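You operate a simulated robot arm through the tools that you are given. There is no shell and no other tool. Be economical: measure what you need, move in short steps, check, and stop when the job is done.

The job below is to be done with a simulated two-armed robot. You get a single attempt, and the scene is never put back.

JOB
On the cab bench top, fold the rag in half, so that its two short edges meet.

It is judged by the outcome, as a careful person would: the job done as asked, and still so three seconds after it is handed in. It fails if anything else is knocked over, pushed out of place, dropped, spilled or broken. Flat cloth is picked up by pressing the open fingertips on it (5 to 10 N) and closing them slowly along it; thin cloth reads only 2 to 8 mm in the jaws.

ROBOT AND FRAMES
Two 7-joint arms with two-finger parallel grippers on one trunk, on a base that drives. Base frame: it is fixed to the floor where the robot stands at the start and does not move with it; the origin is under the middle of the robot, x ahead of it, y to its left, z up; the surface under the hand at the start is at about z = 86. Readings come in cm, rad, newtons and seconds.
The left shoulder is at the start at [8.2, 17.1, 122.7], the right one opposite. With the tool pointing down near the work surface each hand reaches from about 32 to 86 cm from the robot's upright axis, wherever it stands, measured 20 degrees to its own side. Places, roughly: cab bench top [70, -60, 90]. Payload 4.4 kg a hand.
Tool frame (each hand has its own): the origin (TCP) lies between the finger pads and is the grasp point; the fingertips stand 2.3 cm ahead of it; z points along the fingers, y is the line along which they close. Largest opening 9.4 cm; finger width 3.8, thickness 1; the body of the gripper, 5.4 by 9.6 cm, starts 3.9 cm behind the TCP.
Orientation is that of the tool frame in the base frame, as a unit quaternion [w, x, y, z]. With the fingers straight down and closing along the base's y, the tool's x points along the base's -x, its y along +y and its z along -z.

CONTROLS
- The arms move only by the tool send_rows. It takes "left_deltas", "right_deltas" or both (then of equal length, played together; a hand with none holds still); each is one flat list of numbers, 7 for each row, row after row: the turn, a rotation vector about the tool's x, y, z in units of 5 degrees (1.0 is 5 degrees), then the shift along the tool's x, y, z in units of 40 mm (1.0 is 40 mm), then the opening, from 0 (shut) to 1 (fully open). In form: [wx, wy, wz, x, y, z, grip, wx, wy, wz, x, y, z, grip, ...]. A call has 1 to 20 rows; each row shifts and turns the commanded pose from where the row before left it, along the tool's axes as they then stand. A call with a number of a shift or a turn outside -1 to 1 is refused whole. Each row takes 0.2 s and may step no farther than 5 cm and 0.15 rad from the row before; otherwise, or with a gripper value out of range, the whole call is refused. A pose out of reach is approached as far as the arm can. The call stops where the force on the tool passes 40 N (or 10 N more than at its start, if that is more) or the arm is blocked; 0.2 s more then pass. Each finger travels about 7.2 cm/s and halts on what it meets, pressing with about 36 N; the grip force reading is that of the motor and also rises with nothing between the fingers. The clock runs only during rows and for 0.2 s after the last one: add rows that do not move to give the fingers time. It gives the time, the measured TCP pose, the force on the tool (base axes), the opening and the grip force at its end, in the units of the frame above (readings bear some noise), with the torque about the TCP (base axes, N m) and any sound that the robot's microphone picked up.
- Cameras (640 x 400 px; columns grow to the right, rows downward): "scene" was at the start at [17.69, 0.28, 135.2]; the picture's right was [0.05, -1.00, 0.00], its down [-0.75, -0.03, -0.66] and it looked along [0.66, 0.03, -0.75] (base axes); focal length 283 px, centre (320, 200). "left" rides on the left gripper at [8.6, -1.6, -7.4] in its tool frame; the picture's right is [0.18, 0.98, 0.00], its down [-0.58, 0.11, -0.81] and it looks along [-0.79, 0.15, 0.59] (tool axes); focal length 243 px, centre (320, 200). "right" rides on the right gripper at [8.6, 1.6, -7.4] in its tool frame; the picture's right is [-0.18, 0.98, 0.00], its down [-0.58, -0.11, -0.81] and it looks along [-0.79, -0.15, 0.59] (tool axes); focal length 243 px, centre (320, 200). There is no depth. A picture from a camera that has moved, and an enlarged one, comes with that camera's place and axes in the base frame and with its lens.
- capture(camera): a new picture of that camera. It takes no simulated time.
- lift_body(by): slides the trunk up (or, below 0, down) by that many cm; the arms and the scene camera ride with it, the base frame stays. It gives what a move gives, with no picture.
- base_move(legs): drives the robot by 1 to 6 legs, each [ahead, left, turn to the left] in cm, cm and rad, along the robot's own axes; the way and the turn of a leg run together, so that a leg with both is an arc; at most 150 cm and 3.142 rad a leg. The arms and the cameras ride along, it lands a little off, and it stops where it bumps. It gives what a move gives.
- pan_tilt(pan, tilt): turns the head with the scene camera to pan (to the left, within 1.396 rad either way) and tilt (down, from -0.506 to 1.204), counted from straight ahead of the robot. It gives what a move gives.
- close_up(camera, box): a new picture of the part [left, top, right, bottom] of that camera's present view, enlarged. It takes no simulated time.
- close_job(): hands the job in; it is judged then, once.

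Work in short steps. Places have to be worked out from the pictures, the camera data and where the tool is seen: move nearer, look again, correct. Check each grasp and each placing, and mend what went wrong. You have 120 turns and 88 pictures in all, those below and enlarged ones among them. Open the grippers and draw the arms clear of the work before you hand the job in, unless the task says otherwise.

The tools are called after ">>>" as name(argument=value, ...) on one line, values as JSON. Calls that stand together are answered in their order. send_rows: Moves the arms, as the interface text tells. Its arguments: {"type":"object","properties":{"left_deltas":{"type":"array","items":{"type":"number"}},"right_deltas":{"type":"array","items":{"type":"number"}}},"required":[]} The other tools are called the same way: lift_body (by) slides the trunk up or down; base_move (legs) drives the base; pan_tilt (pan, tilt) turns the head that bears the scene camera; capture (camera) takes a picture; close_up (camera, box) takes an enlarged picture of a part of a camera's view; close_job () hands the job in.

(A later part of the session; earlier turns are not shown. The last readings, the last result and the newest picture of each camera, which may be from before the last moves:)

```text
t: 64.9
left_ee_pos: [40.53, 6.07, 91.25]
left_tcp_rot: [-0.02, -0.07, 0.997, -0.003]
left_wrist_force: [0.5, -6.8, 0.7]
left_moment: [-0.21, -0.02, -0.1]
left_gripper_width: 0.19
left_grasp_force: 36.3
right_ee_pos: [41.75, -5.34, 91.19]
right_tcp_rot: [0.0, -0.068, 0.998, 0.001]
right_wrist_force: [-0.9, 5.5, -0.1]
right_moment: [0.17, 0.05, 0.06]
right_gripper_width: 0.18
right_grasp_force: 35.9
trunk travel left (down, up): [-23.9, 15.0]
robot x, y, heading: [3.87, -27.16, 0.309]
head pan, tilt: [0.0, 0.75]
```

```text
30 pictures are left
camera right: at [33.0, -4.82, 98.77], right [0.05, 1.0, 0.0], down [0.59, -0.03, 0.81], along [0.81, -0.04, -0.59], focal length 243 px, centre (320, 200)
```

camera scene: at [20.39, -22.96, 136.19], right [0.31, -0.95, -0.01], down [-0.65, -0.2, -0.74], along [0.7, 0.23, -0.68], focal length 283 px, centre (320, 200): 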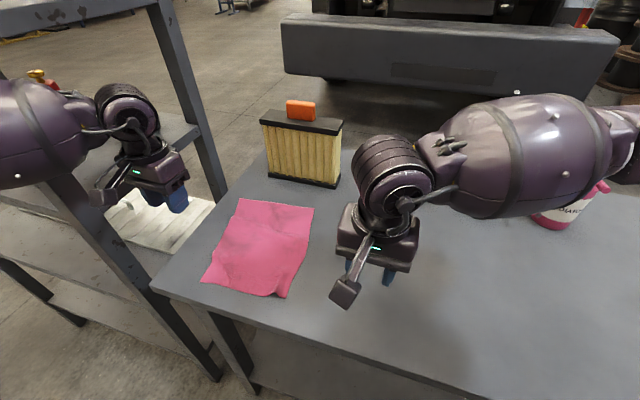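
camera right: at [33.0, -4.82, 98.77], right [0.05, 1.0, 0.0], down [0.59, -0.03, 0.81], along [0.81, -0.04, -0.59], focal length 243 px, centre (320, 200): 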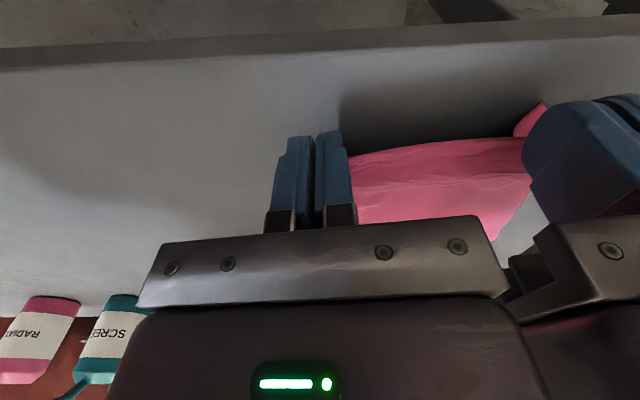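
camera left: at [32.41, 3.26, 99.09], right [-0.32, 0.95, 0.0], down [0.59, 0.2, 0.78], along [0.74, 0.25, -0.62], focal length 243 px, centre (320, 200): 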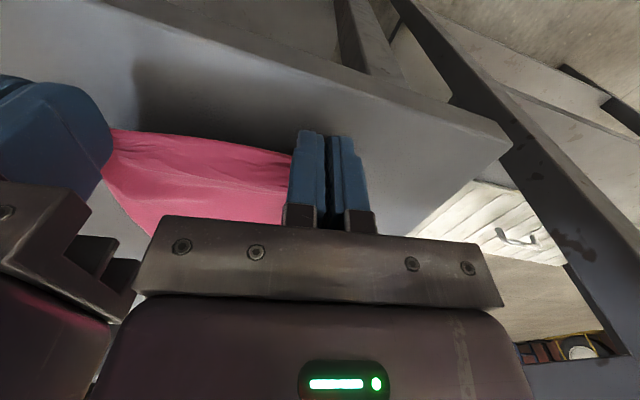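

Both hands now hold only the edge strip. Carry it in the same low arc to about 60 % of the way and check.

>>> send_rows(left_deltas=[0, 0, 0, -0.2, -0.05, -0.2625, 0, 0, 0, 0, -0.2, -0.03, -0.2625, 0, 0, 0, 0, -0.3125, 0, -0.25, 0, 0, 0, 0, -0.3125, 0, -0.25, 0, 0, 0, 0, -0.375, 0, -0.1875, 0, 0, 0, 0, -0.375, 0, -0.1875, 0, 0, 0, 0, -0.375, 0, -0.075, 0, 0, 0, 0, -0.375, 0, -0.075, 0, 0, 0, 0, -0.375, 0.03, 0.025, 0, 0, 0, 0, -0.375, 0.03, 0.025, 0, 0, 0, 0, -0.375, 0.03, 0.15, 0, 0, 0, 0, -0.375, 0.03, 0.15, 0], right_deltas=[0, 0, 0, -0.22, 0.05, -0.2625, 0, 0, 0, 0, -0.22, 0.03, -0.2625, 0, 0, 0, 0, -0.3125, 0, -0.25, 0, 0, 0, 0, -0.3125, 0, -0.25, 0, 0, 0, 0, -0.375, 0, -0.1875, 0, 0, 0, 0, -0.375, 0, -0.1875, 0, 0, 0, 0, -0.375, 0, -0.075, 0, 0, 0, 0, -0.375, 0, -0.075, 0, 0, 0, 0, -0.375, 0.03, 0.025, 0, 0, 0, 0, -0.375, 0.03, 0.025, 0, 0, 0, 0, -0.375, 0.03, 0.15, 0, 0, 0, 0, -0.375, 0.03, 0.15, 0])

>>> close_up(camera="scene", box=[170, 140, 370, 290])

>>> capture(camera="right")

```text
t: 67.5
left_ee_pos: [56.7, 8.36, 95.36]
left_tcp_rot: [-0.021, -0.069, 0.997, -0.004]
left_wrist_force: [-0.7, -0.8, 0.0]
left_moment: [-0.03, -0.02, -0.03]
left_gripper_width: 0.16
left_grasp_force: 36.4
right_ee_pos: [57.91, -2.08, 95.99]
right_tcp_rot: [-0.001, -0.068, 0.998, 0.0]
right_wrist_force: [-0.2, 1.8, 0.1]
right_moment: [0.02, 0.02, -0.02]
right_gripper_width: 0.19
right_grasp_force: 35.4
trunk travel left (down, up): [-23.9, 15.0]
robot x, y, heading: [3.61, -27.19, 0.311]
head pan, tilt: [0.0, 0.75]
```

```text
2.67 times, centred on (270, 215) of scene
camera zoom: at [20.98, -21.61, 135.95], right [0.31, -0.95, 0.0], down [-0.65, -0.21, -0.73], along [0.7, 0.22, -0.68], focal length 754 px, centre (453, 160)
```

zoom: 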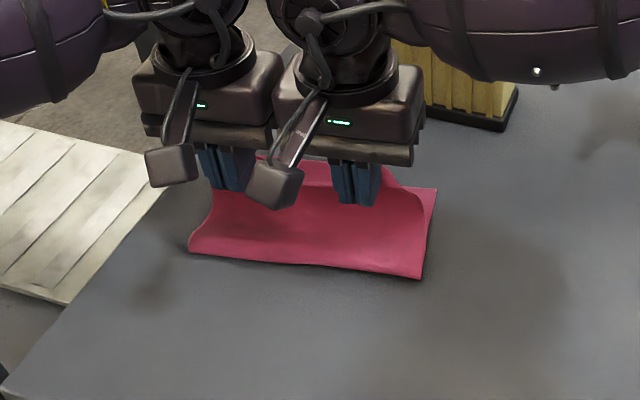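

```text
28 pictures are left
camera right: at [49.1, -1.68, 103.6], right [0.05, 1.0, 0.0], down [0.59, -0.03, 0.81], along [0.8, -0.04, -0.59], focal length 243 px, centre (320, 200)
```

right: 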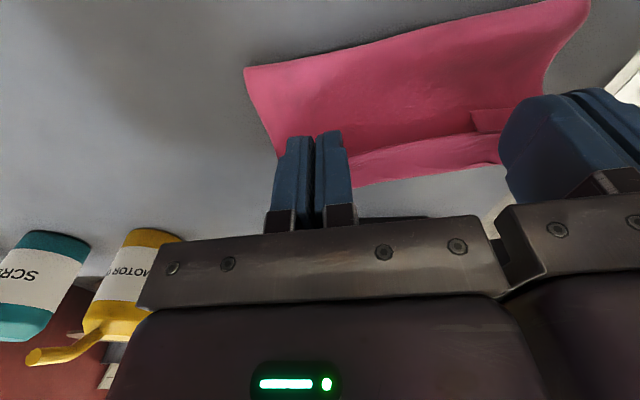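

The fold is now a clean loop with the far edge unmoved (far-right ≈[68.1, −5.3]). Lower the strip onto the far edge.

>>> send_rows(left_deltas=[0, 0, 0, -0.3, 0, 0.2, 0, 0, 0, 0, -0.3, 0, 0.2, 0, 0, 0, 0, -0.25, 0, 0.275, 0, 0, 0, 0, -0.25, 0, 0.275, 0, 0, 0, 0, -0.2, 0, 0.2375, 0, 0, 0, 0, -0.2, 0, 0.2375, 0, 0, 0, 0, -0.125, 0, 0.15, 0, 0, 0, 0, 0, 0, 0, 0], right_deltas=[0, 0, 0, -0.325, 0, 0.25, 0, 0, 0, 0, -0.325, 0, 0.25, 0, 0, 0, 0, -0.2625, 0, 0.2875, 0, 0, 0, 0, -0.2625, 0, 0.2875, 0, 0, 0, 0, -0.2, 0, 0.25, 0, 0, 0, 0, -0.2, 0, 0.25, 0, 0, 0, 0, -0.125, 0, 0.15, 0, 0, 0, 0, 0, 0, 0, 0])

>>> capture(camera="left")

>>> capture(camera="right")

>>> close_up(camera="scene", box=[170, 140, 370, 290])

```text
t: 69.3
left_ee_pos: [62.9, 9.21, 89.05]
left_tcp_rot: [-0.02, -0.07, 0.997, -0.004]
left_wrist_force: [-1.6, -0.3, 4.5]
left_moment: [-0.01, -0.03, 0.02]
left_gripper_width: 0.17
left_grasp_force: 35.8
right_ee_pos: [64.66, -1.17, 89.32]
right_tcp_rot: [0.0, -0.068, 0.998, 0.0]
right_wrist_force: [0.1, 0.1, 0.4]
right_moment: [0.02, -0.02, 0.01]
right_gripper_width: 0.21
right_grasp_force: 35.6
trunk travel left (down, up): [-23.9, 15.0]
robot x, y, heading: [3.68, -27.22, 0.31]
head pan, tilt: [0.0, 0.75]
```

```text
27 pictures are left
camera left: at [54.66, 6.4, 96.84], right [-0.32, 0.95, 0.0], down [0.59, 0.2, 0.78], along [0.74, 0.25, -0.62], focal length 243 px, centre (320, 200)
```

left: 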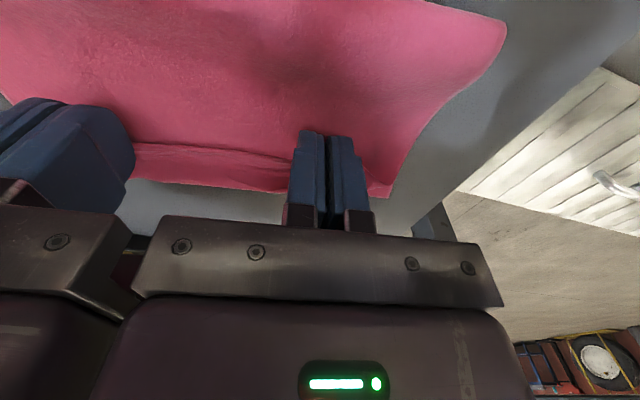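

```text
26 pictures are left
camera right: at [55.74, -0.75, 96.79], right [0.05, 1.0, 0.0], down [0.59, -0.03, 0.81], along [0.81, -0.04, -0.59], focal length 243 px, centre (320, 200)
```

right: 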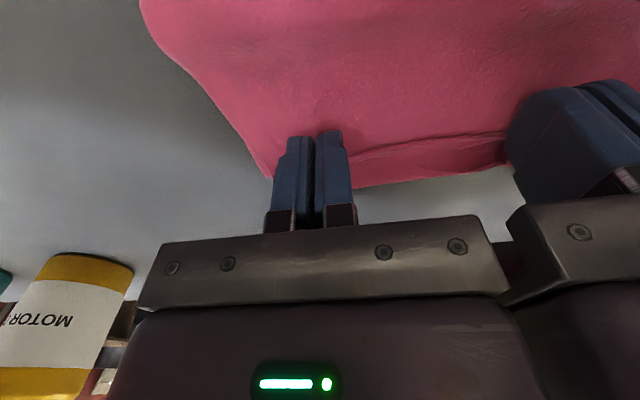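

```text
2.67 times, centred on (270, 215) of scene
camera zoom: at [20.87, -21.63, 135.98], right [0.31, -0.95, 0.0], down [-0.65, -0.21, -0.73], along [0.7, 0.22, -0.68], focal length 754 px, centre (453, 160)
```

zoom: 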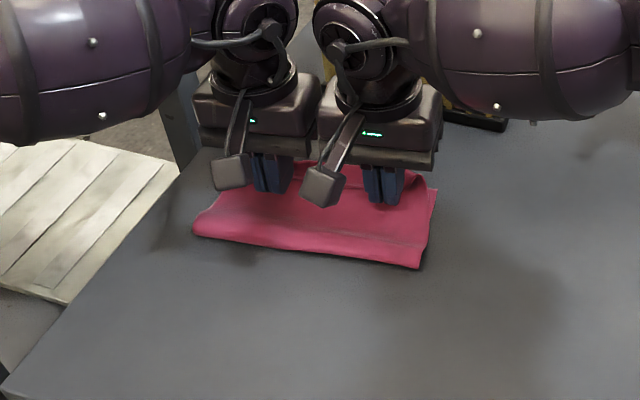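

Nearly on the far edge, with the middle lagging slightly. Nudge 0.6 cm farther, lower to contact, release slowly, and lift straight up.

>>> send_rows(left_deltas=[0, 0, 0, -0.15, 0, 0, 0, 0, 0, 0, 0, 0, 0.06, 0, 0, 0, 0, 0, 0, 0, 0, 0, 0, 0, 0, 0, 0, 0.04, 0, 0, 0, 0, 0, 0, 0.08, 0, 0, 0, 0, 0, 0, 0.12, 0, 0, 0, 0, 0, 0, 0.16, 0, 0, 0, 0, 0, 0, 0.2, 0, 0, 0, 0, 0, -0.1, 0.24, 0, 0, 0, 0, 0, -0.3, 0.28, 0, 0, 0, 0, 0, -0.6, 0.28, 0, 0, 0, 0, 0, -0.8, 0.28, 0, 0, 0, 0, 0, -0.8, 0.28, 0, 0, 0, 0, 0, -0.8, 0.28], right_deltas=[0, 0, 0, -0.15, 0, 0, 0, 0, 0, 0, 0, 0, 0.12, 0, 0, 0, 0, 0, 0, 0, 0, 0, 0, 0, 0, 0, 0, 0.04, 0, 0, 0, 0, 0, 0, 0.08, 0, 0, 0, 0, 0, 0, 0.12, 0, 0, 0, 0, 0, 0, 0.16, 0, 0, 0, 0, 0, 0, 0.2, 0, 0, 0, 0, 0, -0.1, 0.24, 0, 0, 0, 0, 0, -0.3, 0.28, 0, 0, 0, 0, 0, -0.6, 0.28, 0, 0, 0, 0, 0, -0.8, 0.28, 0, 0, 0, 0, 0, -0.8, 0.28, 0, 0, 0, 0, 0, -0.8, 0.28])

>>> capture(camera="left")

>>> capture(camera="right")

```text
t: 72.3
left_ee_pos: [64.02, 9.46, 102.56]
left_tcp_rot: [-0.02, -0.069, 0.997, -0.004]
left_wrist_force: [0.6, 1.1, 0.2]
left_moment: [0.02, -0.04, 0.03]
left_gripper_width: 2.65
left_grasp_force: 0.2
right_ee_pos: [65.08, -1.23, 102.46]
right_tcp_rot: [0.0, -0.069, 0.998, 0.0]
right_wrist_force: [-0.9, -0.2, 0.1]
right_moment: [0.02, -0.02, 0.01]
right_gripper_width: 2.65
right_grasp_force: 0.1
trunk travel left (down, up): [-23.9, 15.0]
robot x, y, heading: [3.36, -27.26, 0.309]
head pan, tilt: [0.0, 0.75]
```

```text
24 pictures are left
camera left: at [55.75, 6.69, 110.23], right [-0.32, 0.95, 0.0], down [0.59, 0.2, 0.78], along [0.74, 0.25, -0.62], focal length 243 px, centre (320, 200)
```

left: 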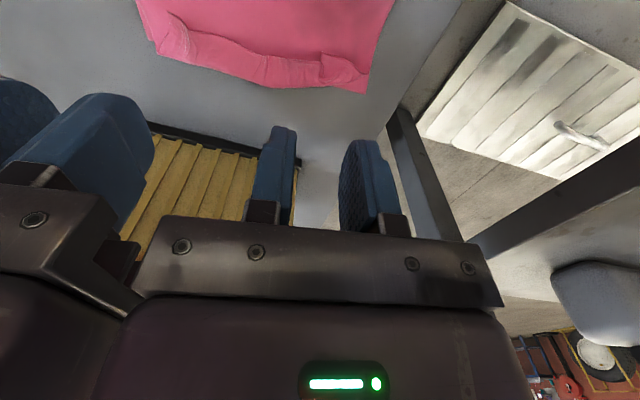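

```text
23 pictures are left
camera right: at [56.29, -0.76, 109.99], right [0.05, 1.0, 0.0], down [0.59, -0.03, 0.81], along [0.81, -0.04, -0.59], focal length 243 px, centre (320, 200)
```

right: 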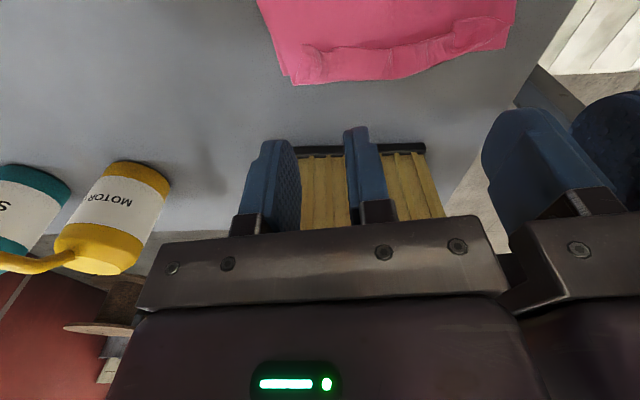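

Released; the flap lies almost to the far edge. Withdraw both hands to see the whole rag.

>>> send_rows(left_deltas=[0, 0, 0, 0.75, 0.2, -0.2, 0.28, 0, 0, 0, 0.75, 0.2, -0.2, 0.28, 0, 0, 0, 0.75, 0.3, 0, 0.28, 0, 0, 0, 0.75, 0.4, 0, 0.28, 0, 0, 0, 0.75, 0.5, 0, 0.28], right_deltas=[0, 0, 0, 0.4, -1, 0, 0.28, 0, 0, 0, 0.4, -1, 0, 0.28, 0, 0, 0, 0.4, -1, 0, 0.28, 0, 0, 0, 0.4, -1, 0, 0.28, 0, 0, 0, 0.4, -1, 0, 0.28])

>>> close_up(camera="scene", box=[170, 140, 370, 290])

```text
t: 73.5
left_ee_pos: [48.16, 13.7, 104.54]
left_tcp_rot: [-0.019, -0.07, 0.997, -0.004]
left_wrist_force: [-0.3, 1.0, -0.3]
left_moment: [-0.01, -0.01, -0.01]
left_gripper_width: 2.64
left_grasp_force: 0.2
right_ee_pos: [59.83, -22.22, 102.43]
right_tcp_rot: [0.001, -0.068, 0.998, 0.0]
right_wrist_force: [-0.1, -0.2, 0.5]
right_moment: [-0.02, -0.03, 0.0]
right_gripper_width: 2.63
right_grasp_force: 0.0
trunk travel left (down, up): [-23.9, 15.0]
robot x, y, heading: [3.86, -27.36, 0.317]
head pan, tilt: [0.0, 0.75]
```

```text
2.67 times, centred on (270, 215) of scene
camera zoom: at [20.79, -21.72, 136.01], right [0.31, -0.95, 0.0], down [-0.65, -0.21, -0.73], along [0.7, 0.23, -0.68], focal length 754 px, centre (453, 160)
```

zoom: 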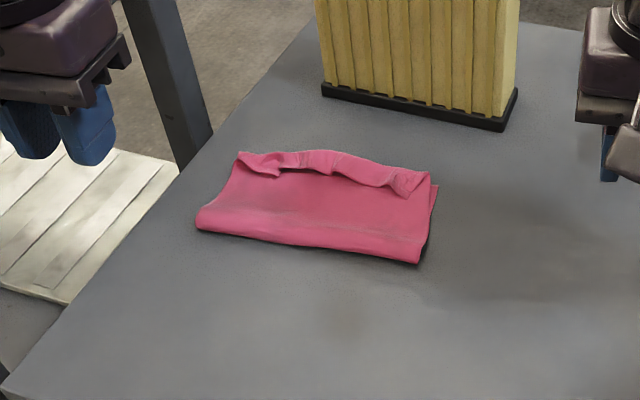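

The flap's edge strip is curled up/back by ~1.5 cm. A tighter zoom before I flatten it.

>>> close_up(camera="scene", box=[225, 180, 315, 245])

```text
6.15 times, centred on (270, 212) of scene
camera zoom: at [20.79, -21.72, 136.01], right [0.31, -0.95, 0.0], down [-0.65, -0.21, -0.73], along [0.7, 0.23, -0.68], focal length 1740 px, centre (628, 123)
```

zoom: 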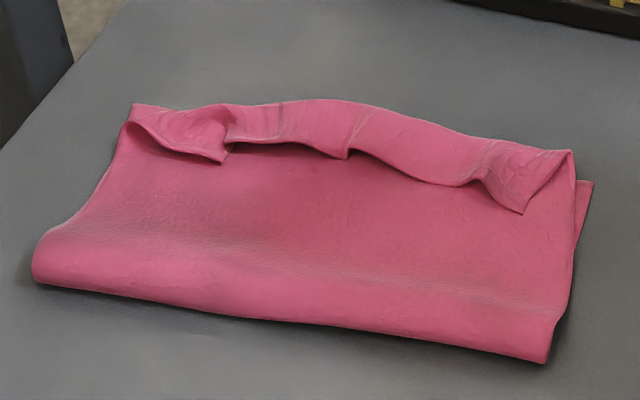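

The strip is folded back over the flap (its bend sits right on the lower far edge), so it must be flipped out. I'll open the fingers to make four contact points, come down on the flap just in front of the strip, and sweep it outward.

>>> send_rows(left_deltas=[0, 0, 0, -0.455, -0.258, 0, 0.4, 0, 0, 0, -0.455, -0.258, 0, 0.65, 0, 0, 0, -0.455, -0.258, 0, 0.65, 0, 0, 0, -0.455, -0.258, 0, 0.65, 0, 0, 0, -0.455, -0.258, 0, 0.65, 0, 0, 0, -0.455, -0.258, 0, 0.65, 0, 0, 0, 0, 0, 0.7, 0.65, 0, 0, 0, 0, 0, 0.7, 0.65, 0, 0, 0, 0, 0, 0.7, 0.65, 0, 0, 0, 0, 0, 0.7, 0.65, 0, 0, 0, 0, 0, 0.7, 0.65], right_deltas=[0, 0, 0, -0.18, 0.82, 0, 0.4, 0, 0, 0, -0.18, 0.82, 0, 0.65, 0, 0, 0, -0.18, 0.82, 0, 0.65, 0, 0, 0, -0.18, 0.82, 0, 0.65, 0, 0, 0, -0.18, 0.82, 0, 0.65, 0, 0, 0, -0.18, 0.82, 0, 0.65, 0, 0, 0, 0, 0, 0.595, 0.65, 0, 0, 0, 0, 0, 0.595, 0.65, 0, 0, 0, 0, 0, 0.595, 0.65, 0, 0, 0, 0, 0, 0.595, 0.65, 0, 0, 0, 0, 0, 0.595, 0.65])

>>> capture(camera="left")

>>> capture(camera="right")

```text
t: 75.9
left_ee_pos: [59.39, 8.85, 90.12]
left_tcp_rot: [-0.021, -0.069, 0.997, -0.004]
left_wrist_force: [-0.7, -0.3, 0.3]
left_moment: [0.01, -0.01, -0.05]
left_gripper_width: 6.1
left_grasp_force: 0.1
right_ee_pos: [61.58, -1.97, 90.55]
right_tcp_rot: [0.0, -0.069, 0.998, 0.0]
right_wrist_force: [-0.3, -0.3, -0.1]
right_moment: [0.01, 0.01, 0.0]
right_gripper_width: 6.09
right_grasp_force: 0.0
trunk travel left (down, up): [-23.9, 15.0]
robot x, y, heading: [4.07, -27.26, 0.313]
head pan, tilt: [0.0, 0.75]
```

```text
20 pictures are left
camera left: at [51.37, 6.13, 97.85], right [-0.32, 0.95, 0.0], down [0.59, 0.2, 0.78], along [0.74, 0.25, -0.63], focal length 243 px, centre (320, 200)
```

left: 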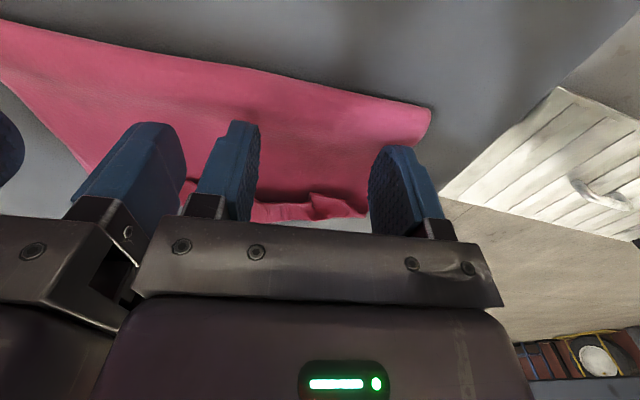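

```text
19 pictures are left
camera right: at [52.71, -1.49, 97.97], right [0.05, 1.0, 0.0], down [0.59, -0.03, 0.81], along [0.8, -0.04, -0.59], focal length 243 px, centre (320, 200)
```

right: 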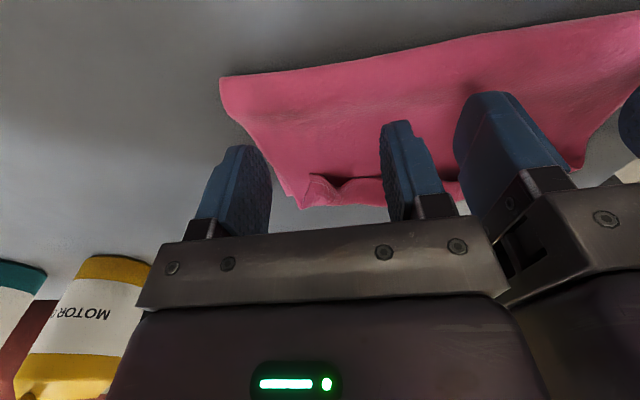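

Adjust the right opening so its outer finger catches the strip's corner, descend to light contact, then sweep outward about 6.5 cm and lift.

>>> send_rows(left_deltas=[0, 0, 0, 0, 0, 0.15, 0.65, 0, 0, 0, 0, 0, 0.15, 0.65, 0, 0, 0, 0, 0, 0, 0.65, 0, 0, 0, -0.28, 0, 0, 0.65, 0, 0, 0, -0.28, 0, 0, 0.65, 0, 0, 0, -0.28, 0, 0, 0.65, 0, 0, 0, -0.28, 0, 0, 0.65, 0, 0, 0, -0.28, 0, 0, 0.65, 0, 0, 0, -0.28, 0, 0, 0.65, 0, 0, 0, -0.2, 0, -0.05, 0.65], right_deltas=[0, 0, 0, 0, 0, 0.2, 0.38, 0, 0, 0, 0, 0, 0.2, 0.38, 0, 0, 0, 0, 0, 0, 0.38, 0, 0, 0, -0.26, 0, 0, 0.38, 0, 0, 0, -0.26, 0, 0, 0.38, 0, 0, 0, -0.26, 0, 0, 0.38, 0, 0, 0, -0.26, 0, 0, 0.38, 0, 0, 0, -0.26, 0, 0, 0.38, 0, 0, 0, -0.26, 0, 0, 0.38, 0, 0, 0, -0.2, 0, -0.05, 0.38])

>>> capture(camera="right")

```text
t: 78.1
left_ee_pos: [66.94, 10.05, 88.7]
left_tcp_rot: [-0.021, -0.069, 0.997, -0.004]
left_wrist_force: [0.5, -0.2, 0.4]
left_moment: [0.02, -0.01, 0.0]
left_gripper_width: 6.11
left_grasp_force: 0.1
right_ee_pos: [68.47, -0.95, 89.01]
right_tcp_rot: [0.0, -0.068, 0.998, 0.001]
right_wrist_force: [0.1, -0.7, 0.7]
right_moment: [-0.02, 0.0, -0.01]
right_gripper_width: 3.57
right_grasp_force: 0.1
trunk travel left (down, up): [-23.9, 15.0]
robot x, y, heading: [3.29, -27.32, 0.313]
head pan, tilt: [0.0, 0.75]
```

```text
18 pictures are left
camera right: at [59.73, -0.55, 96.55], right [0.05, 1.0, 0.0], down [0.59, -0.03, 0.81], along [0.81, -0.04, -0.59], focal length 243 px, centre (320, 200)
```

right: 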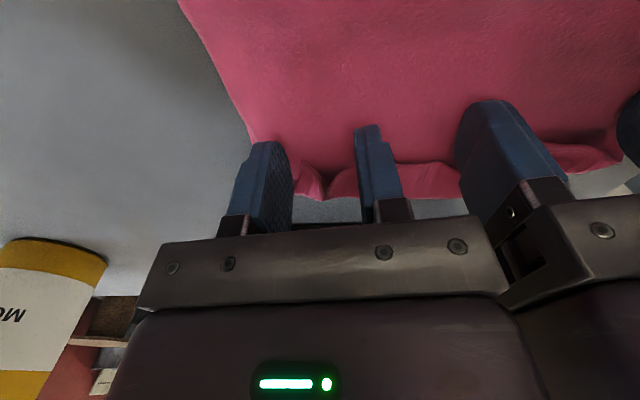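

The sweep passed with almost no force. Lift, withdraw and check.

>>> send_rows(left_deltas=[0, 0, 0, 0, 0, -0.8, 0.5, 0, 0, 0, 0, 0, -0.8, 0.4, 0, 0, 0, 0, 0, -0.8, 0.3, 0, 0, 0, 0, 0, -0.8, 0.28, 0, 0, 0, 0.9, 0.2, -0.2, 0.28, 0, 0, 0, 0.9, 0.2, -0.2, 0.28, 0, 0, 0, 0.9, 0.3, 0, 0.28, 0, 0, 0, 0.9, 0.3, 0, 0.28, 0, 0, 0, 0.9, 0.3, 0, 0.28], right_deltas=[0, 0, 0, 0, 0, -0.8, 0.38, 0, 0, 0, 0, 0, -0.8, 0.3, 0, 0, 0, 0, 0, -0.8, 0.28, 0, 0, 0, 0, 0, -0.8, 0.28, 0, 0, 0, 0.4, -1, 0, 0.28, 0, 0, 0, 0.4, -1, 0, 0.28, 0, 0, 0, 0.4, -1, 0, 0.28, 0, 0, 0, 0.4, -1, 0, 0.28, 0, 0, 0, 0.4, -1, 0, 0.28])

>>> close_up(camera="scene", box=[225, 180, 315, 245])

```text
t: 80.1
left_ee_pos: [48.71, 12.72, 104.01]
left_tcp_rot: [-0.02, -0.069, 0.997, -0.004]
left_wrist_force: [-1.0, 0.0, -1.0]
left_moment: [0.05, 0.0, -0.02]
left_gripper_width: 2.64
left_grasp_force: 0.0
right_ee_pos: [63.27, -21.96, 101.8]
right_tcp_rot: [0.001, -0.069, 0.998, 0.001]
right_wrist_force: [-0.3, -0.4, 0.4]
right_moment: [0.0, -0.01, 0.04]
right_gripper_width: 2.63
right_grasp_force: 0.0
trunk travel left (down, up): [-23.9, 15.0]
robot x, y, heading: [3.57, -27.27, 0.315]
head pan, tilt: [0.0, 0.75]
```

```text
6.15 times, centred on (270, 212) of scene
camera zoom: at [20.79, -21.73, 136.0], right [0.31, -0.95, 0.0], down [-0.65, -0.21, -0.73], along [0.7, 0.23, -0.68], focal length 1740 px, centre (628, 123)
```

zoom: 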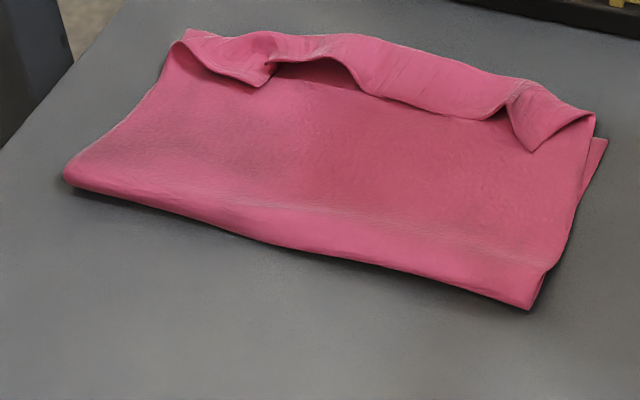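

The whole rag just slid 3 cm with the strip still folded back (far edge x≈71, crease x≈61, now nearly square). Better: straddle the strip with jaws closing along x—one finger in front of its free edge, one behind its bend—stand it upright, and tug. First yaw both hands 90° outward.

>>> send_rows(left_deltas=[0, 0, 0.98, 0, 0, 0, 0.53, 0, 0, 0.98, 0, 0, 0, 0.53, 0, 0, 0.98, 0, 0, 0, 0.53, 0, 0, 0.98, 0, 0, 0, 0.53, 0, 0, 0.98, 0, 0, 0, 0.53, 0, 0, 0.98, 0, 0, 0, 0.53, 0, 0, 0.98, 0, 0, 0, 0.53, 0, 0, 0.98, 0, 0, 0, 0.53, 0, 0, 0.98, 0, 0, 0, 0.53, 0, 0, 0.98, 0, 0, 0, 0.53, 0, 0, 0.98, 0, 0, 0, 0.53, 0, 0, 0.98, 0, 0, 0, 0.53, 0, 0, 0.98, 0, 0, 0, 0.53, 0, 0, 0.98, 0, 0, 0, 0.53, 0, 0, 0.98, 0, 0, 0, 0.53, 0, 0, 0.98, 0, 0, 0, 0.53, 0, 0, 0.98, 0, 0, 0, 0.53, 0, 0, 0.98, 0, 0, 0, 0.53, 0, 0, 0.98, 0, 0, 0, 0.53, 0, 0, 0.98, 0, 0, 0, 0.53], right_deltas=[0, 0, -0.82, 0, 0, 0, 0.53, 0, 0, -0.82, 0, 0, 0, 0.53, 0, 0, -0.82, 0, 0, 0, 0.53, 0, 0, -0.82, 0, 0, 0, 0.53, 0, 0, -0.82, 0, 0, 0, 0.53, 0, 0, -0.82, 0, 0, 0, 0.53, 0, 0, -0.82, 0, 0, 0, 0.53, 0, 0, -0.82, 0, 0, 0, 0.53, 0, 0, -0.82, 0, 0, 0, 0.53, 0, 0, -0.82, 0, 0, 0, 0.53, 0, 0, -0.82, 0, 0, 0, 0.53, 0, 0, -0.82, 0, 0, 0, 0.53, 0, 0, -0.82, 0, 0, 0, 0.53, 0, 0, -0.82, 0, 0, 0, 0.53, 0, 0, -0.82, 0, 0, 0, 0.53, 0, 0, -0.82, 0, 0, 0, 0.53, 0, 0, -0.82, 0, 0, 0, 0.53, 0, 0, -0.82, 0, 0, 0, 0.53, 0, 0, -0.82, 0, 0, 0, 0.53, 0, 0, -0.82, 0, 0, 0, 0.53])

```text
t: 84.3
left_ee_pos: [46.54, 10.71, 102.61]
left_tcp_rot: [-0.017, 0.33, 0.944, -0.011]
left_wrist_force: [0.2, 0.6, -0.5]
left_moment: [0.01, 0.01, -0.03]
left_gripper_width: 4.98
left_grasp_force: 0.0
left hand out of reach, approached as far as the arm can: row 10, 11, 12, 13, 14, 15, 16, 17, 18, 19, 20
right_ee_pos: [63.29, -21.75, 101.83]
right_tcp_rot: [-0.001, -0.627, 0.779, 0.0]
right_wrist_force: [0.0, -0.3, 0.0]
right_moment: [0.02, -0.01, 0.0]
right_gripper_width: 4.97
right_grasp_force: 0.2
right hand out of reach, approached as far as the arm can: row 18, 19, 20
trunk travel left (down, up): [-23.9, 15.0]
robot x, y, heading: [3.5, -27.27, 0.312]
head pan, tilt: [0.0, 0.75]
```

The wrists stop at about 78° (right) and 39° (left). The right hand is close enough to closing along x, so I'll use it: move over the strip at y≈−1, jaws straddling it, and view it side-on with its camera.

>>> send_rows(right_deltas=[0, 0, 0, -0.91, -0.079, 0, 0.53, 0, 0, 0, -0.91, -0.079, 0, 0.53, 0, 0, 0, -0.91, -0.079, 0, 0.53, 0, 0, 0, -0.91, -0.079, 0, 0.53, 0, 0, 0, -0.91, -0.079, 0, 0.53, 0, 0, 0, -0.91, -0.079, 0, 0.53, 0, 0, 0, 0, 0, 0.7, 0.53, 0, 0, 0, 0, 0, 0.7, 0.53, 0, 0, 0, 0, 0, 0.7, 0.53, 0, 0, 0, 0, 0, 0.6, 0.53])

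>>> capture(camera="right")

```text
t: 86.5
left_ee_pos: [46.5, 10.82, 102.65]
left_tcp_rot: [-0.017, 0.33, 0.944, -0.01]
left_wrist_force: [-0.1, 0.0, -0.7]
left_moment: [0.01, -0.02, 0.0]
left_gripper_width: 4.99
left_grasp_force: 0.0
right_ee_pos: [64.47, -18.26, 91.18]
right_tcp_rot: [0.001, -0.625, 0.78, -0.001]
right_wrist_force: [0.2, 0.0, 0.1]
right_moment: [0.03, 0.03, -0.01]
right_gripper_width: 5.0
right_grasp_force: 0.1
right hand out of reach, approached as far as the arm can: row 2, 3, 4, 5, 6
trunk travel left (down, up): [-23.9, 15.0]
robot x, y, heading: [3.77, -27.14, 0.313]
head pan, tilt: [0.0, 0.75]
```

```text
16 pictures are left
camera right: at [61.03, -26.42, 98.66], right [-0.92, 0.39, 0.0], down [0.23, 0.54, 0.81], along [0.32, 0.74, -0.59], focal length 243 px, centre (320, 200)
```

right: 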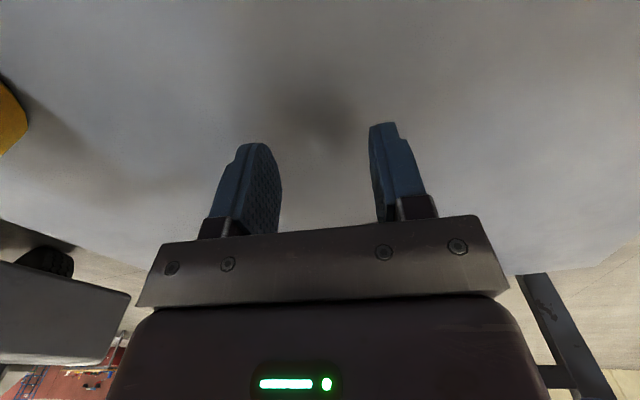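

The outward yaw limit tightens there. I'll try the left hand turned the other way (camera toward −y), which could reach the whole strip alone; right hand goes up out of the way.

>>> send_rows(left_deltas=[0, 0, -1, 0, 0, 0, 0.53, 0, 0, -1, 0, 0, 0, 0.53, 0, 0, -1, 0, 0, 0, 0.53, 0, 0, -1, 0, 0, 0, 0.53, 0, 0, -1, 0, 0, 0, 0.53, 0, 0, -1, 0, 0, 0, 0.53, 0, 0, -1, 0, 0, 0, 0.53, 0, 0, -1, 0, 0, 0, 0.53, 0, 0, -1, 0, 0, 0, 0.53, 0, 0, -1, 0, 0, 0, 0.53, 0, 0, -1, 0, 0, 0, 0.53, 0, 0, -1, 0, 0, 0, 0.53, 0, 0, -1, 0, 0, 0, 0.53, 0, 0, -1, 0, 0, 0, 0.53, 0, 0, -1, 0, 0, 0, 0.53, 0, 0, -1, 0, 0, 0, 0.53, 0, 0, -1, 0, 0, 0, 0.53, 0, 0, -1, 0, 0, 0, 0.53, 0, 0, -1, 0, 0, 0, 0.53, 0, 0, -1, 0, 0, 0, 0.53], right_deltas=[0, 0, 0, 0, 0, -0.6, 0.4, 0, 0, 0, 0, 0, -0.6, 0.4, 0, 0, 0, 0, 0, -0.6, 0.4, 0, 0, 0, 0, 0, -0.6, 0.4, 0, 0, 0, 0.7, 0, 0, 0.4, 0, 0, 0, 0.7, 0, 0, 0.4, 0, 0, 0, 0.7, 0, 0, 0.4, 0, 0, 0, 0.7, 0, 0, 0.4, 0, 0, 1, 0, 0, 0, 0.4, 0, 0, 1, 0, 0, 0, 0.4, 0, 0, 1, 0, 0, 0, 0.4, 0, 0, 1, 0, 0, 0, 0.4, 0, 0, 1, 0, 0, 0, 0.4, 0, 0, 1, 0, 0, 0, 0.4, 0, 0, 1, 0, 0, 0, 0.4, 0, 0, 1, 0, 0, 0, 0.4, 0, 0, 1, 0, 0, 0, 0.4, 0, 0, 1, 0, 0, 0, 0.4, 0, 0, 1, 0, 0, 0, 0.4, 0, 0, 1, 0, 0, 0, 0.4])

>>> send_rows(left_deltas=[0, 0, -1, 0, 0, 0, 0.53, 0, 0, -1, 0, 0, 0, 0.53, 0, 0, -1, 0, 0, 0, 0.53, 0, 0, -1, 0, 0, 0, 0.53, 0, 0, -1, 0, 0, 0, 0.53, 0, 0, -0.8, 0, 0, 0, 0.53])

```text
t: 90.7
left_ee_pos: [46.52, 10.71, 102.68]
left_tcp_rot: [-0.019, -0.512, 0.859, 0.006]
left_wrist_force: [0.1, 0.1, 0.3]
left_moment: [0.03, 0.02, 0.0]
left_gripper_width: 5.01
left_grasp_force: 0.1
right_ee_pos: [62.78, -25.58, 100.75]
right_tcp_rot: [0.0, -0.152, 0.988, 0.001]
right_wrist_force: [0.6, 0.5, 0.3]
right_moment: [0.0, 0.02, -0.04]
right_gripper_width: 3.74
right_grasp_force: 0.1
right hand out of reach, approached as far as the arm can: row 7, 8
trunk travel left (down, up): [-23.9, 15.0]
robot x, y, heading: [3.91, -27.06, 0.312]
head pan, tilt: [0.0, 0.75]
```

```text
t: 92.1
left_ee_pos: [46.54, 10.64, 102.49]
left_tcp_rot: [0.017, 0.711, -0.703, -0.011]
left_wrist_force: [0.0, -0.1, 1.1]
left_moment: [-0.02, 0.02, -0.05]
left_gripper_width: 4.95
left_grasp_force: 0.0
right_ee_pos: [62.77, -25.6, 100.64]
right_tcp_rot: [0.0, -0.152, 0.988, -0.001]
right_wrist_force: [0.3, 0.0, 0.2]
right_moment: [-0.02, 0.04, -0.02]
right_gripper_width: 3.76
right_grasp_force: 0.1
trunk travel left (down, up): [-23.9, 15.0]
robot x, y, heading: [3.36, -27.31, 0.313]
head pan, tilt: [0.0, 0.75]
```

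The left hand reaches a full 90° yaw this way. Move it over the strip at y≈8.5 with jaws straddling it and view side-on.

>>> send_rows(left_deltas=[0, 0, 0, 0.07, -0.73, 0, 0.53, 0, 0, 0, 0.07, -0.73, 0, 0.53, 0, 0, 0, 0.07, -0.73, 0, 0.53, 0, 0, 0, 0.07, -0.73, 0, 0.53, 0, 0, 0, 0.07, -0.73, 0, 0.53, 0, 0, 0, 0.07, -0.73, 0, 0.53, 0, 0, 0, 0.07, -0.73, 0, 0.53, 0, 0, 0, 0.07, -0.73, 0, 0.53, 0, 0, 0, 0, 0, 0.72, 0.53, 0, 0, 0, 0, 0, 0.72, 0.53, 0, 0, 0, 0, 0, 0.72, 0.53, 0, 0, 0, 0, 0, 0.6, 0.53])

>>> capture(camera="left")

```text
t: 94.7
left_ee_pos: [69.27, 8.49, 90.69]
left_tcp_rot: [0.018, 0.709, -0.704, -0.011]
left_wrist_force: [-0.1, 0.4, 0.2]
left_moment: [-0.01, 0.0, 0.01]
left_gripper_width: 4.96
left_grasp_force: 0.0
right_ee_pos: [62.78, -25.66, 100.58]
right_tcp_rot: [0.0, -0.153, 0.988, 0.0]
right_wrist_force: [-0.1, 0.4, -0.1]
right_moment: [0.02, -0.03, -0.02]
right_gripper_width: 3.75
right_grasp_force: 0.0
trunk travel left (down, up): [-23.9, 15.0]
robot x, y, heading: [3.52, -26.9, 0.317]
head pan, tilt: [0.0, 0.75]
```

```text
15 pictures are left
camera left: at [71.28, -0.11, 98.12], right [-0.98, -0.19, 0.04], down [-0.08, 0.59, 0.8], along [-0.18, 0.79, -0.59], focal length 243 px, centre (320, 200)
```

left: 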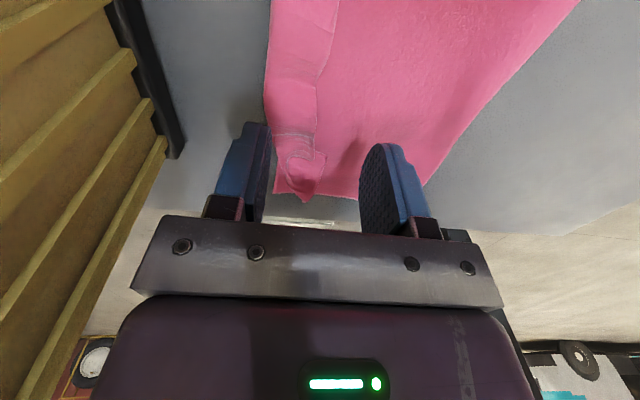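

The jaws straddle the strip nicely. Lower until the tips just skim the flap and close slowly.

>>> send_rows(left_deltas=[0, 0, 0, 0, 0, 0.2, 0.53, 0, 0, 0, 0, 0, 0.2, 0.53, 0, 0, 0, 0, 0, 0.07, 0.53, 0, 0, 0, 0, 0, 0, 0.48, 0, 0, 0, 0, 0, 0, 0.43, 0, 0, 0, 0, 0, 0, 0.38, 0, 0, 0, 0, 0, 0, 0.33, 0, 0, 0, 0, 0, 0, 0.28, 0, 0, 0, 0, 0, 0, 0.23, 0, 0, 0, 0, 0, 0, 0.18, 0, 0, 0, 0, 0, 0, 0.13, 0, 0, 0, 0, 0, 0, 0.08, 0, 0, 0, 0, 0, 0, 0.04, 0, 0, 0, 0, 0, 0, 0, 0, 0, 0, 0, 0, 0, 0, 0, 0, 0, 0, 0, 0, 0])

>>> capture(camera="left")

```text
t: 98.1
left_ee_pos: [69.38, 8.52, 88.94]
left_tcp_rot: [0.017, 0.71, -0.704, -0.011]
left_wrist_force: [0.6, -0.3, 0.9]
left_moment: [-0.03, -0.02, -0.01]
left_gripper_width: 0.29
left_grasp_force: 35.7
right_ee_pos: [62.8, -25.65, 100.6]
right_tcp_rot: [0.0, -0.153, 0.988, 0.0]
right_wrist_force: [0.3, 0.2, 1.1]
right_moment: [0.01, 0.0, 0.02]
right_gripper_width: 3.76
right_grasp_force: 0.0
trunk travel left (down, up): [-23.9, 15.0]
robot x, y, heading: [3.91, -27.2, 0.313]
head pan, tilt: [0.0, 0.75]
```

```text
14 pictures are left
camera left: at [71.24, -0.08, 96.33], right [-0.98, -0.19, 0.04], down [-0.08, 0.59, 0.8], along [-0.18, 0.79, -0.59], focal length 243 px, centre (320, 200)
```

left: 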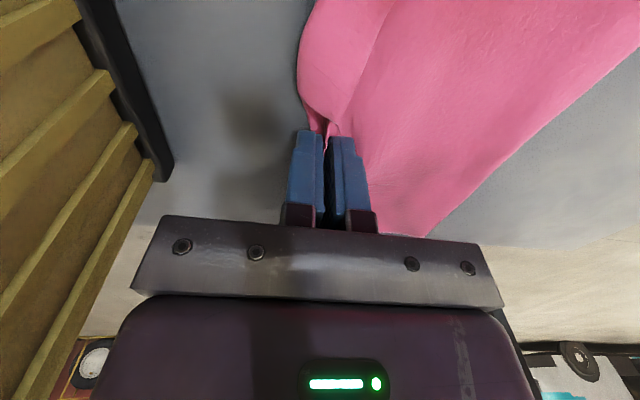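

It holds 2.9 mm of cloth. Raise 4 cm to see which way the free edge goes.

>>> send_rows(left_deltas=[0, 0, 0, 0, 0, -0.25, 0, 0, 0, 0, 0, 0, -0.25, 0, 0, 0, 0, 0, 0, -0.25, 0, 0, 0, 0, 0, 0, -0.25, 0])

>>> capture(camera="left")

>>> close_up(camera="scene", box=[220, 160, 320, 235])

```text
t: 99.1
left_ee_pos: [69.57, 8.51, 92.84]
left_tcp_rot: [0.017, 0.71, -0.704, -0.012]
left_wrist_force: [-0.4, -0.9, 0.8]
left_moment: [-0.01, -0.01, 0.0]
left_gripper_width: 0.24
left_grasp_force: 35.6
right_ee_pos: [62.84, -25.62, 100.66]
right_tcp_rot: [0.0, -0.153, 0.988, 0.0]
right_wrist_force: [0.1, 0.0, -0.2]
right_moment: [0.0, -0.02, 0.01]
right_gripper_width: 3.77
right_grasp_force: 0.0
trunk travel left (down, up): [-23.9, 15.0]
robot x, y, heading: [3.47, -27.32, 0.314]
head pan, tilt: [0.0, 0.75]
```

```text
13 pictures are left
camera left: at [71.43, -0.07, 100.29], right [-0.98, -0.19, 0.04], down [-0.08, 0.59, 0.8], along [-0.18, 0.79, -0.59], focal length 243 px, centre (320, 200)
```

left: 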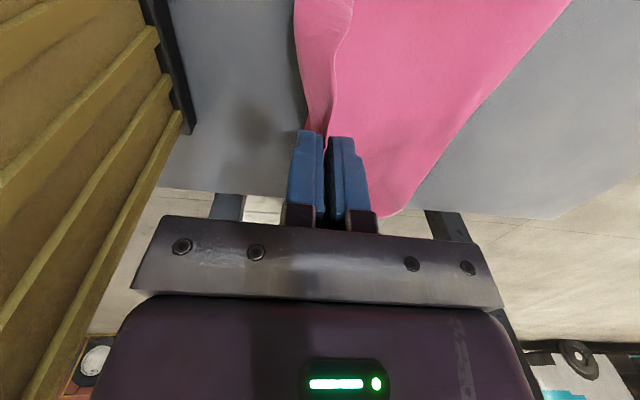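

```text
5.33 times, centred on (270, 198) of scene
camera zoom: at [20.91, -21.63, 135.97], right [0.31, -0.95, 0.0], down [-0.65, -0.21, -0.73], along [0.7, 0.22, -0.68], focal length 1508 px, centre (587, 213)
```

zoom: 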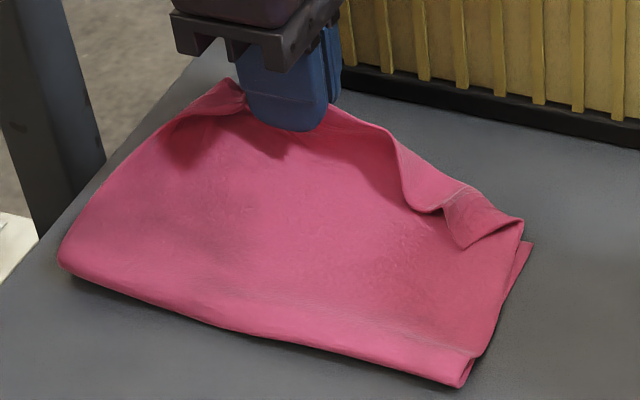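

The flap's edge now stands up in the jaws—exactly what's needed. Lower it, open slightly, and let the near finger nudge the strip outward while rising.

>>> send_rows(left_deltas=[0, 0, 0, 0, 0.1, 0.25, 0, 0, 0, 0, 0, 0.05, 0.25, 0, 0, 0, 0, 0, 0, 0.25, 0, 0, 0, 0, 0, 0, 0.2, 0, 0, 0, 0, 0, 0, 0, 0.05, 0, 0, 0, 0, 0, 0, 0.1, 0, 0, 0, 0, 0, 0, 0.16, 0, 0, 0, 0, 0, -0.1, 0.2, 0, 0, 0, 0, -0.12, -0.1, 0.2, 0, 0, 0, 0, -0.15, -0.1, 0.2, 0, 0, 0, 0, -0.15, -0.1, 0.2, 0, 0, 0, 0, 0, -0.2, 0.2, 0, 0, 0, 0, 0, -0.4, 0.2, 0, 0, 0, 0, 0, -0.6, 0.2])

>>> capture(camera="left")

```text
t: 102.1
left_ee_pos: [70.68, 8.68, 95.44]
left_tcp_rot: [0.016, 0.71, -0.704, -0.011]
left_wrist_force: [-0.7, 0.0, -0.1]
left_moment: [-0.03, 0.02, 0.01]
left_gripper_width: 1.87
left_grasp_force: 0.0
right_ee_pos: [62.79, -25.65, 100.78]
right_tcp_rot: [0.001, -0.153, 0.988, 0.0]
right_wrist_force: [-1.1, 0.2, 0.5]
right_moment: [-0.01, -0.04, 0.03]
right_gripper_width: 3.75
right_grasp_force: 0.1
trunk travel left (down, up): [-23.9, 15.0]
robot x, y, heading: [3.87, -26.92, 0.308]
head pan, tilt: [0.0, 0.75]
```

```text
11 pictures are left
camera left: at [72.62, 0.05, 102.91], right [-0.98, -0.19, 0.04], down [-0.08, 0.59, 0.8], along [-0.18, 0.79, -0.59], focal length 243 px, centre (320, 200)
```

left: 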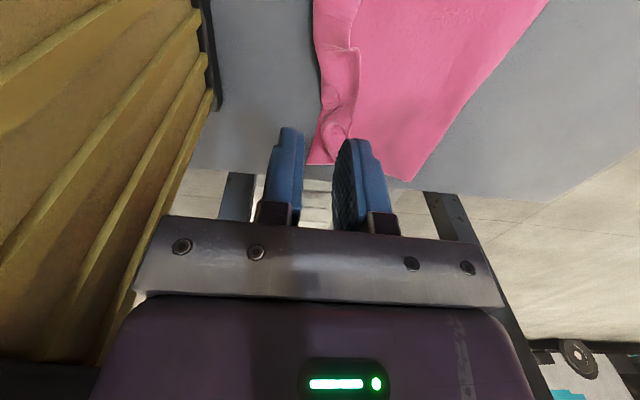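

Left corner is better, but the middle is still folded. Repeat at the middle (y≈3): straddle, close, then lift.

>>> send_rows(left_deltas=[0, 0, 0, 0.71, 0.11, 0, 0.53, 0, 0, 0, 0.71, 0.11, 0, 0.53, 0, 0, 0, 0, 0, 0.6, 0.53, 0, 0, 0, 0, 0, 0.6, 0.53, 0, 0, 0, 0, 0, 0.43, 0.53, 0, 0, 0, 0, 0, 0, 0.46, 0, 0, 0, 0, 0, 0, 0.4, 0, 0, 0, 0, 0, 0, 0.34, 0, 0, 0, 0, 0, 0, 0.28, 0, 0, 0, 0, 0, 0, 0.22, 0, 0, 0, 0, 0, 0, 0.16, 0, 0, 0, 0, 0, 0, 0.11, 0, 0, 0, 0, 0, 0, 0.06, 0, 0, 0, 0, 0, 0, 0.02, 0, 0, 0, 0, 0, 0, 0, 0, 0, 0, 0, 0, 0, 0, 0, 0, 0, 0, 0, -0.25, 0, 0, 0, 0, 0, 0, -0.25, 0, 0, 0, 0, 0, 0, -0.25, 0])

>>> close_up(camera="scene", box=[220, 160, 320, 235])

```text
t: 106.1
left_ee_pos: [69.72, 2.92, 91.89]
left_tcp_rot: [0.017, 0.709, -0.705, -0.009]
left_wrist_force: [0.3, 0.0, -0.1]
left_moment: [-0.01, 0.02, 0.03]
left_gripper_width: 0.26
left_grasp_force: 36.2
right_ee_pos: [62.83, -25.62, 100.77]
right_tcp_rot: [0.0, -0.153, 0.988, 0.001]
right_wrist_force: [0.3, 0.3, 0.0]
right_moment: [0.0, 0.03, 0.0]
right_gripper_width: 3.75
right_grasp_force: 0.1
trunk travel left (down, up): [-23.9, 15.0]
robot x, y, heading: [3.57, -26.8, 0.317]
head pan, tilt: [0.0, 0.75]
```

```text
5.33 times, centred on (270, 198) of scene
camera zoom: at [20.91, -21.62, 135.97], right [0.31, -0.95, 0.0], down [-0.65, -0.21, -0.73], along [0.7, 0.22, -0.68], focal length 1508 px, centre (587, 213)
```

zoom: 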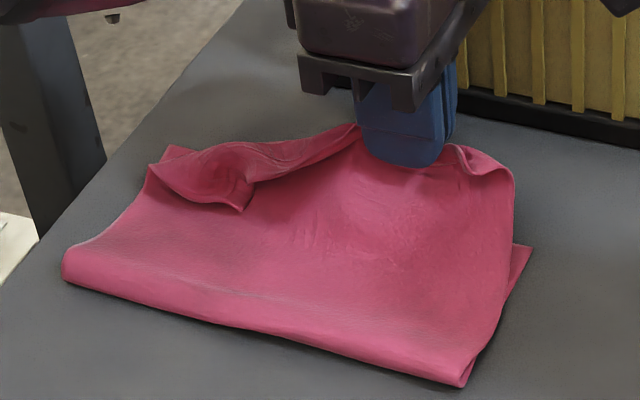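

The edge stands up in the jaws again. I'll lift higher so the rest of the strip unrolls by its own weight, then let go in the air so the flap straightens as it falls.

>>> send_rows(left_deltas=[0, 0, 0, 0, 0, -0.4, 0, 0, 0, 0, 0, 0.05, -0.4, 0, 0, 0, 0, 0, 0.05, -0.4, 0, 0, 0, 0, 0, 0.05, -0.3, 0, 0, 0, 0, 0, 0, 0, 0, 0, 0, 0, 0, 0, 0, 0, 0, 0, 0, 0, 0, 0, 0])

>>> close_up(camera="scene", box=[220, 150, 330, 235])

```text
t: 107.7
left_ee_pos: [69.36, 2.99, 97.95]
left_tcp_rot: [0.017, 0.71, -0.704, -0.011]
left_wrist_force: [0.2, -0.4, 0.0]
left_moment: [0.02, 0.02, 0.01]
left_gripper_width: 0.25
left_grasp_force: 36.3
right_ee_pos: [62.84, -25.58, 100.76]
right_tcp_rot: [0.0, -0.154, 0.988, -0.001]
right_wrist_force: [0.3, -0.6, -0.1]
right_moment: [0.03, 0.01, 0.01]
right_gripper_width: 3.73
right_grasp_force: 0.0
trunk travel left (down, up): [-23.9, 15.0]
robot x, y, heading: [3.84, -27.05, 0.31]
head pan, tilt: [0.0, 0.75]
```

```text
4.71 times, centred on (275, 192) of scene
camera zoom: at [20.93, -21.62, 135.96], right [0.31, -0.95, 0.0], down [-0.65, -0.21, -0.73], along [0.7, 0.22, -0.68], focal length 1331 px, centre (532, 235)
```

zoom: 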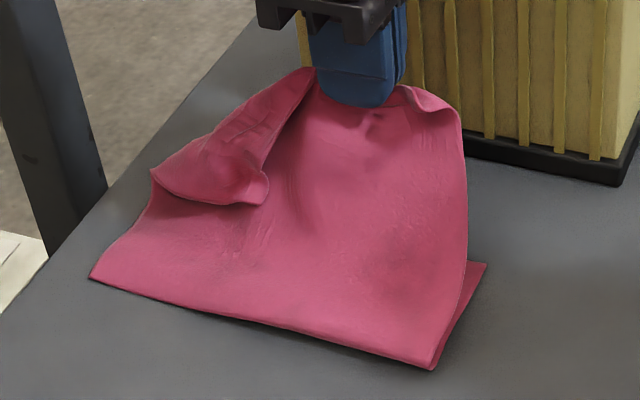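

The left corner is still draped onto the near side. Swing the held edge back past vertical (x≈56), so that corner can fall open, and check.

>>> send_rows(left_deltas=[0, 0, 0, 0, 0.42, -0.12, 0, 0, 0, 0, 0, 0.42, -0.12, 0, 0, 0, 0, 0, 0.42, -0.12, 0, 0, 0, 0, 0, 0.42, -0.12, 0, 0, 0, 0, 0, 0.42, 0, 0, 0, 0, 0, 0, 0.42, 0, 0, 0, 0, 0, 0, 0.42, 0.05, 0, 0, 0, 0, 0, 0.42, 0.05, 0, 0, 0, 0, 0, 0, 0, 0, 0, 0, 0, 0, 0, 0, 0, 0, 0, 0, 0, 0, 0, 0])

>>> close_up(camera="scene", box=[210, 150, 330, 245])

```text
t: 110.1
left_ee_pos: [56.1, 2.93, 100.02]
left_tcp_rot: [0.017, 0.71, -0.704, -0.01]
left_wrist_force: [0.7, 0.0, 0.0]
left_moment: [0.02, 0.02, 0.0]
left_gripper_width: 0.26
left_grasp_force: 36.4
right_ee_pos: [62.95, -25.62, 100.65]
right_tcp_rot: [0.0, -0.153, 0.988, 0.001]
right_wrist_force: [0.0, 0.3, -0.6]
right_moment: [-0.01, -0.01, -0.01]
right_gripper_width: 3.75
right_grasp_force: 0.1
trunk travel left (down, up): [-23.9, 15.0]
robot x, y, heading: [3.84, -27.32, 0.311]
head pan, tilt: [0.0, 0.75]
```

```text
4.21 times, centred on (270, 198) of scene
camera zoom: at [20.93, -21.62, 135.96], right [0.31, -0.95, 0.0], down [-0.65, -0.21, -0.73], along [0.7, 0.22, -0.68], focal length 1191 px, centre (530, 210)
```

zoom: 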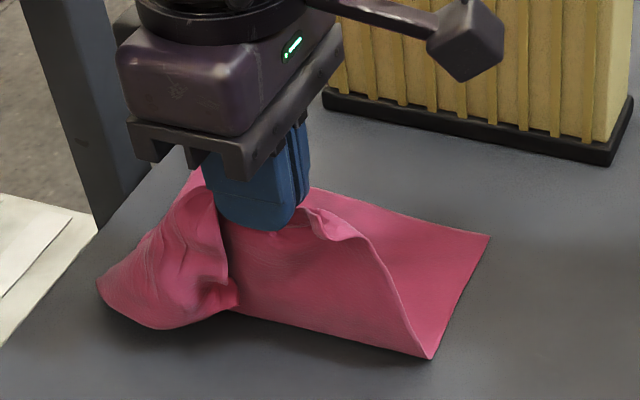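

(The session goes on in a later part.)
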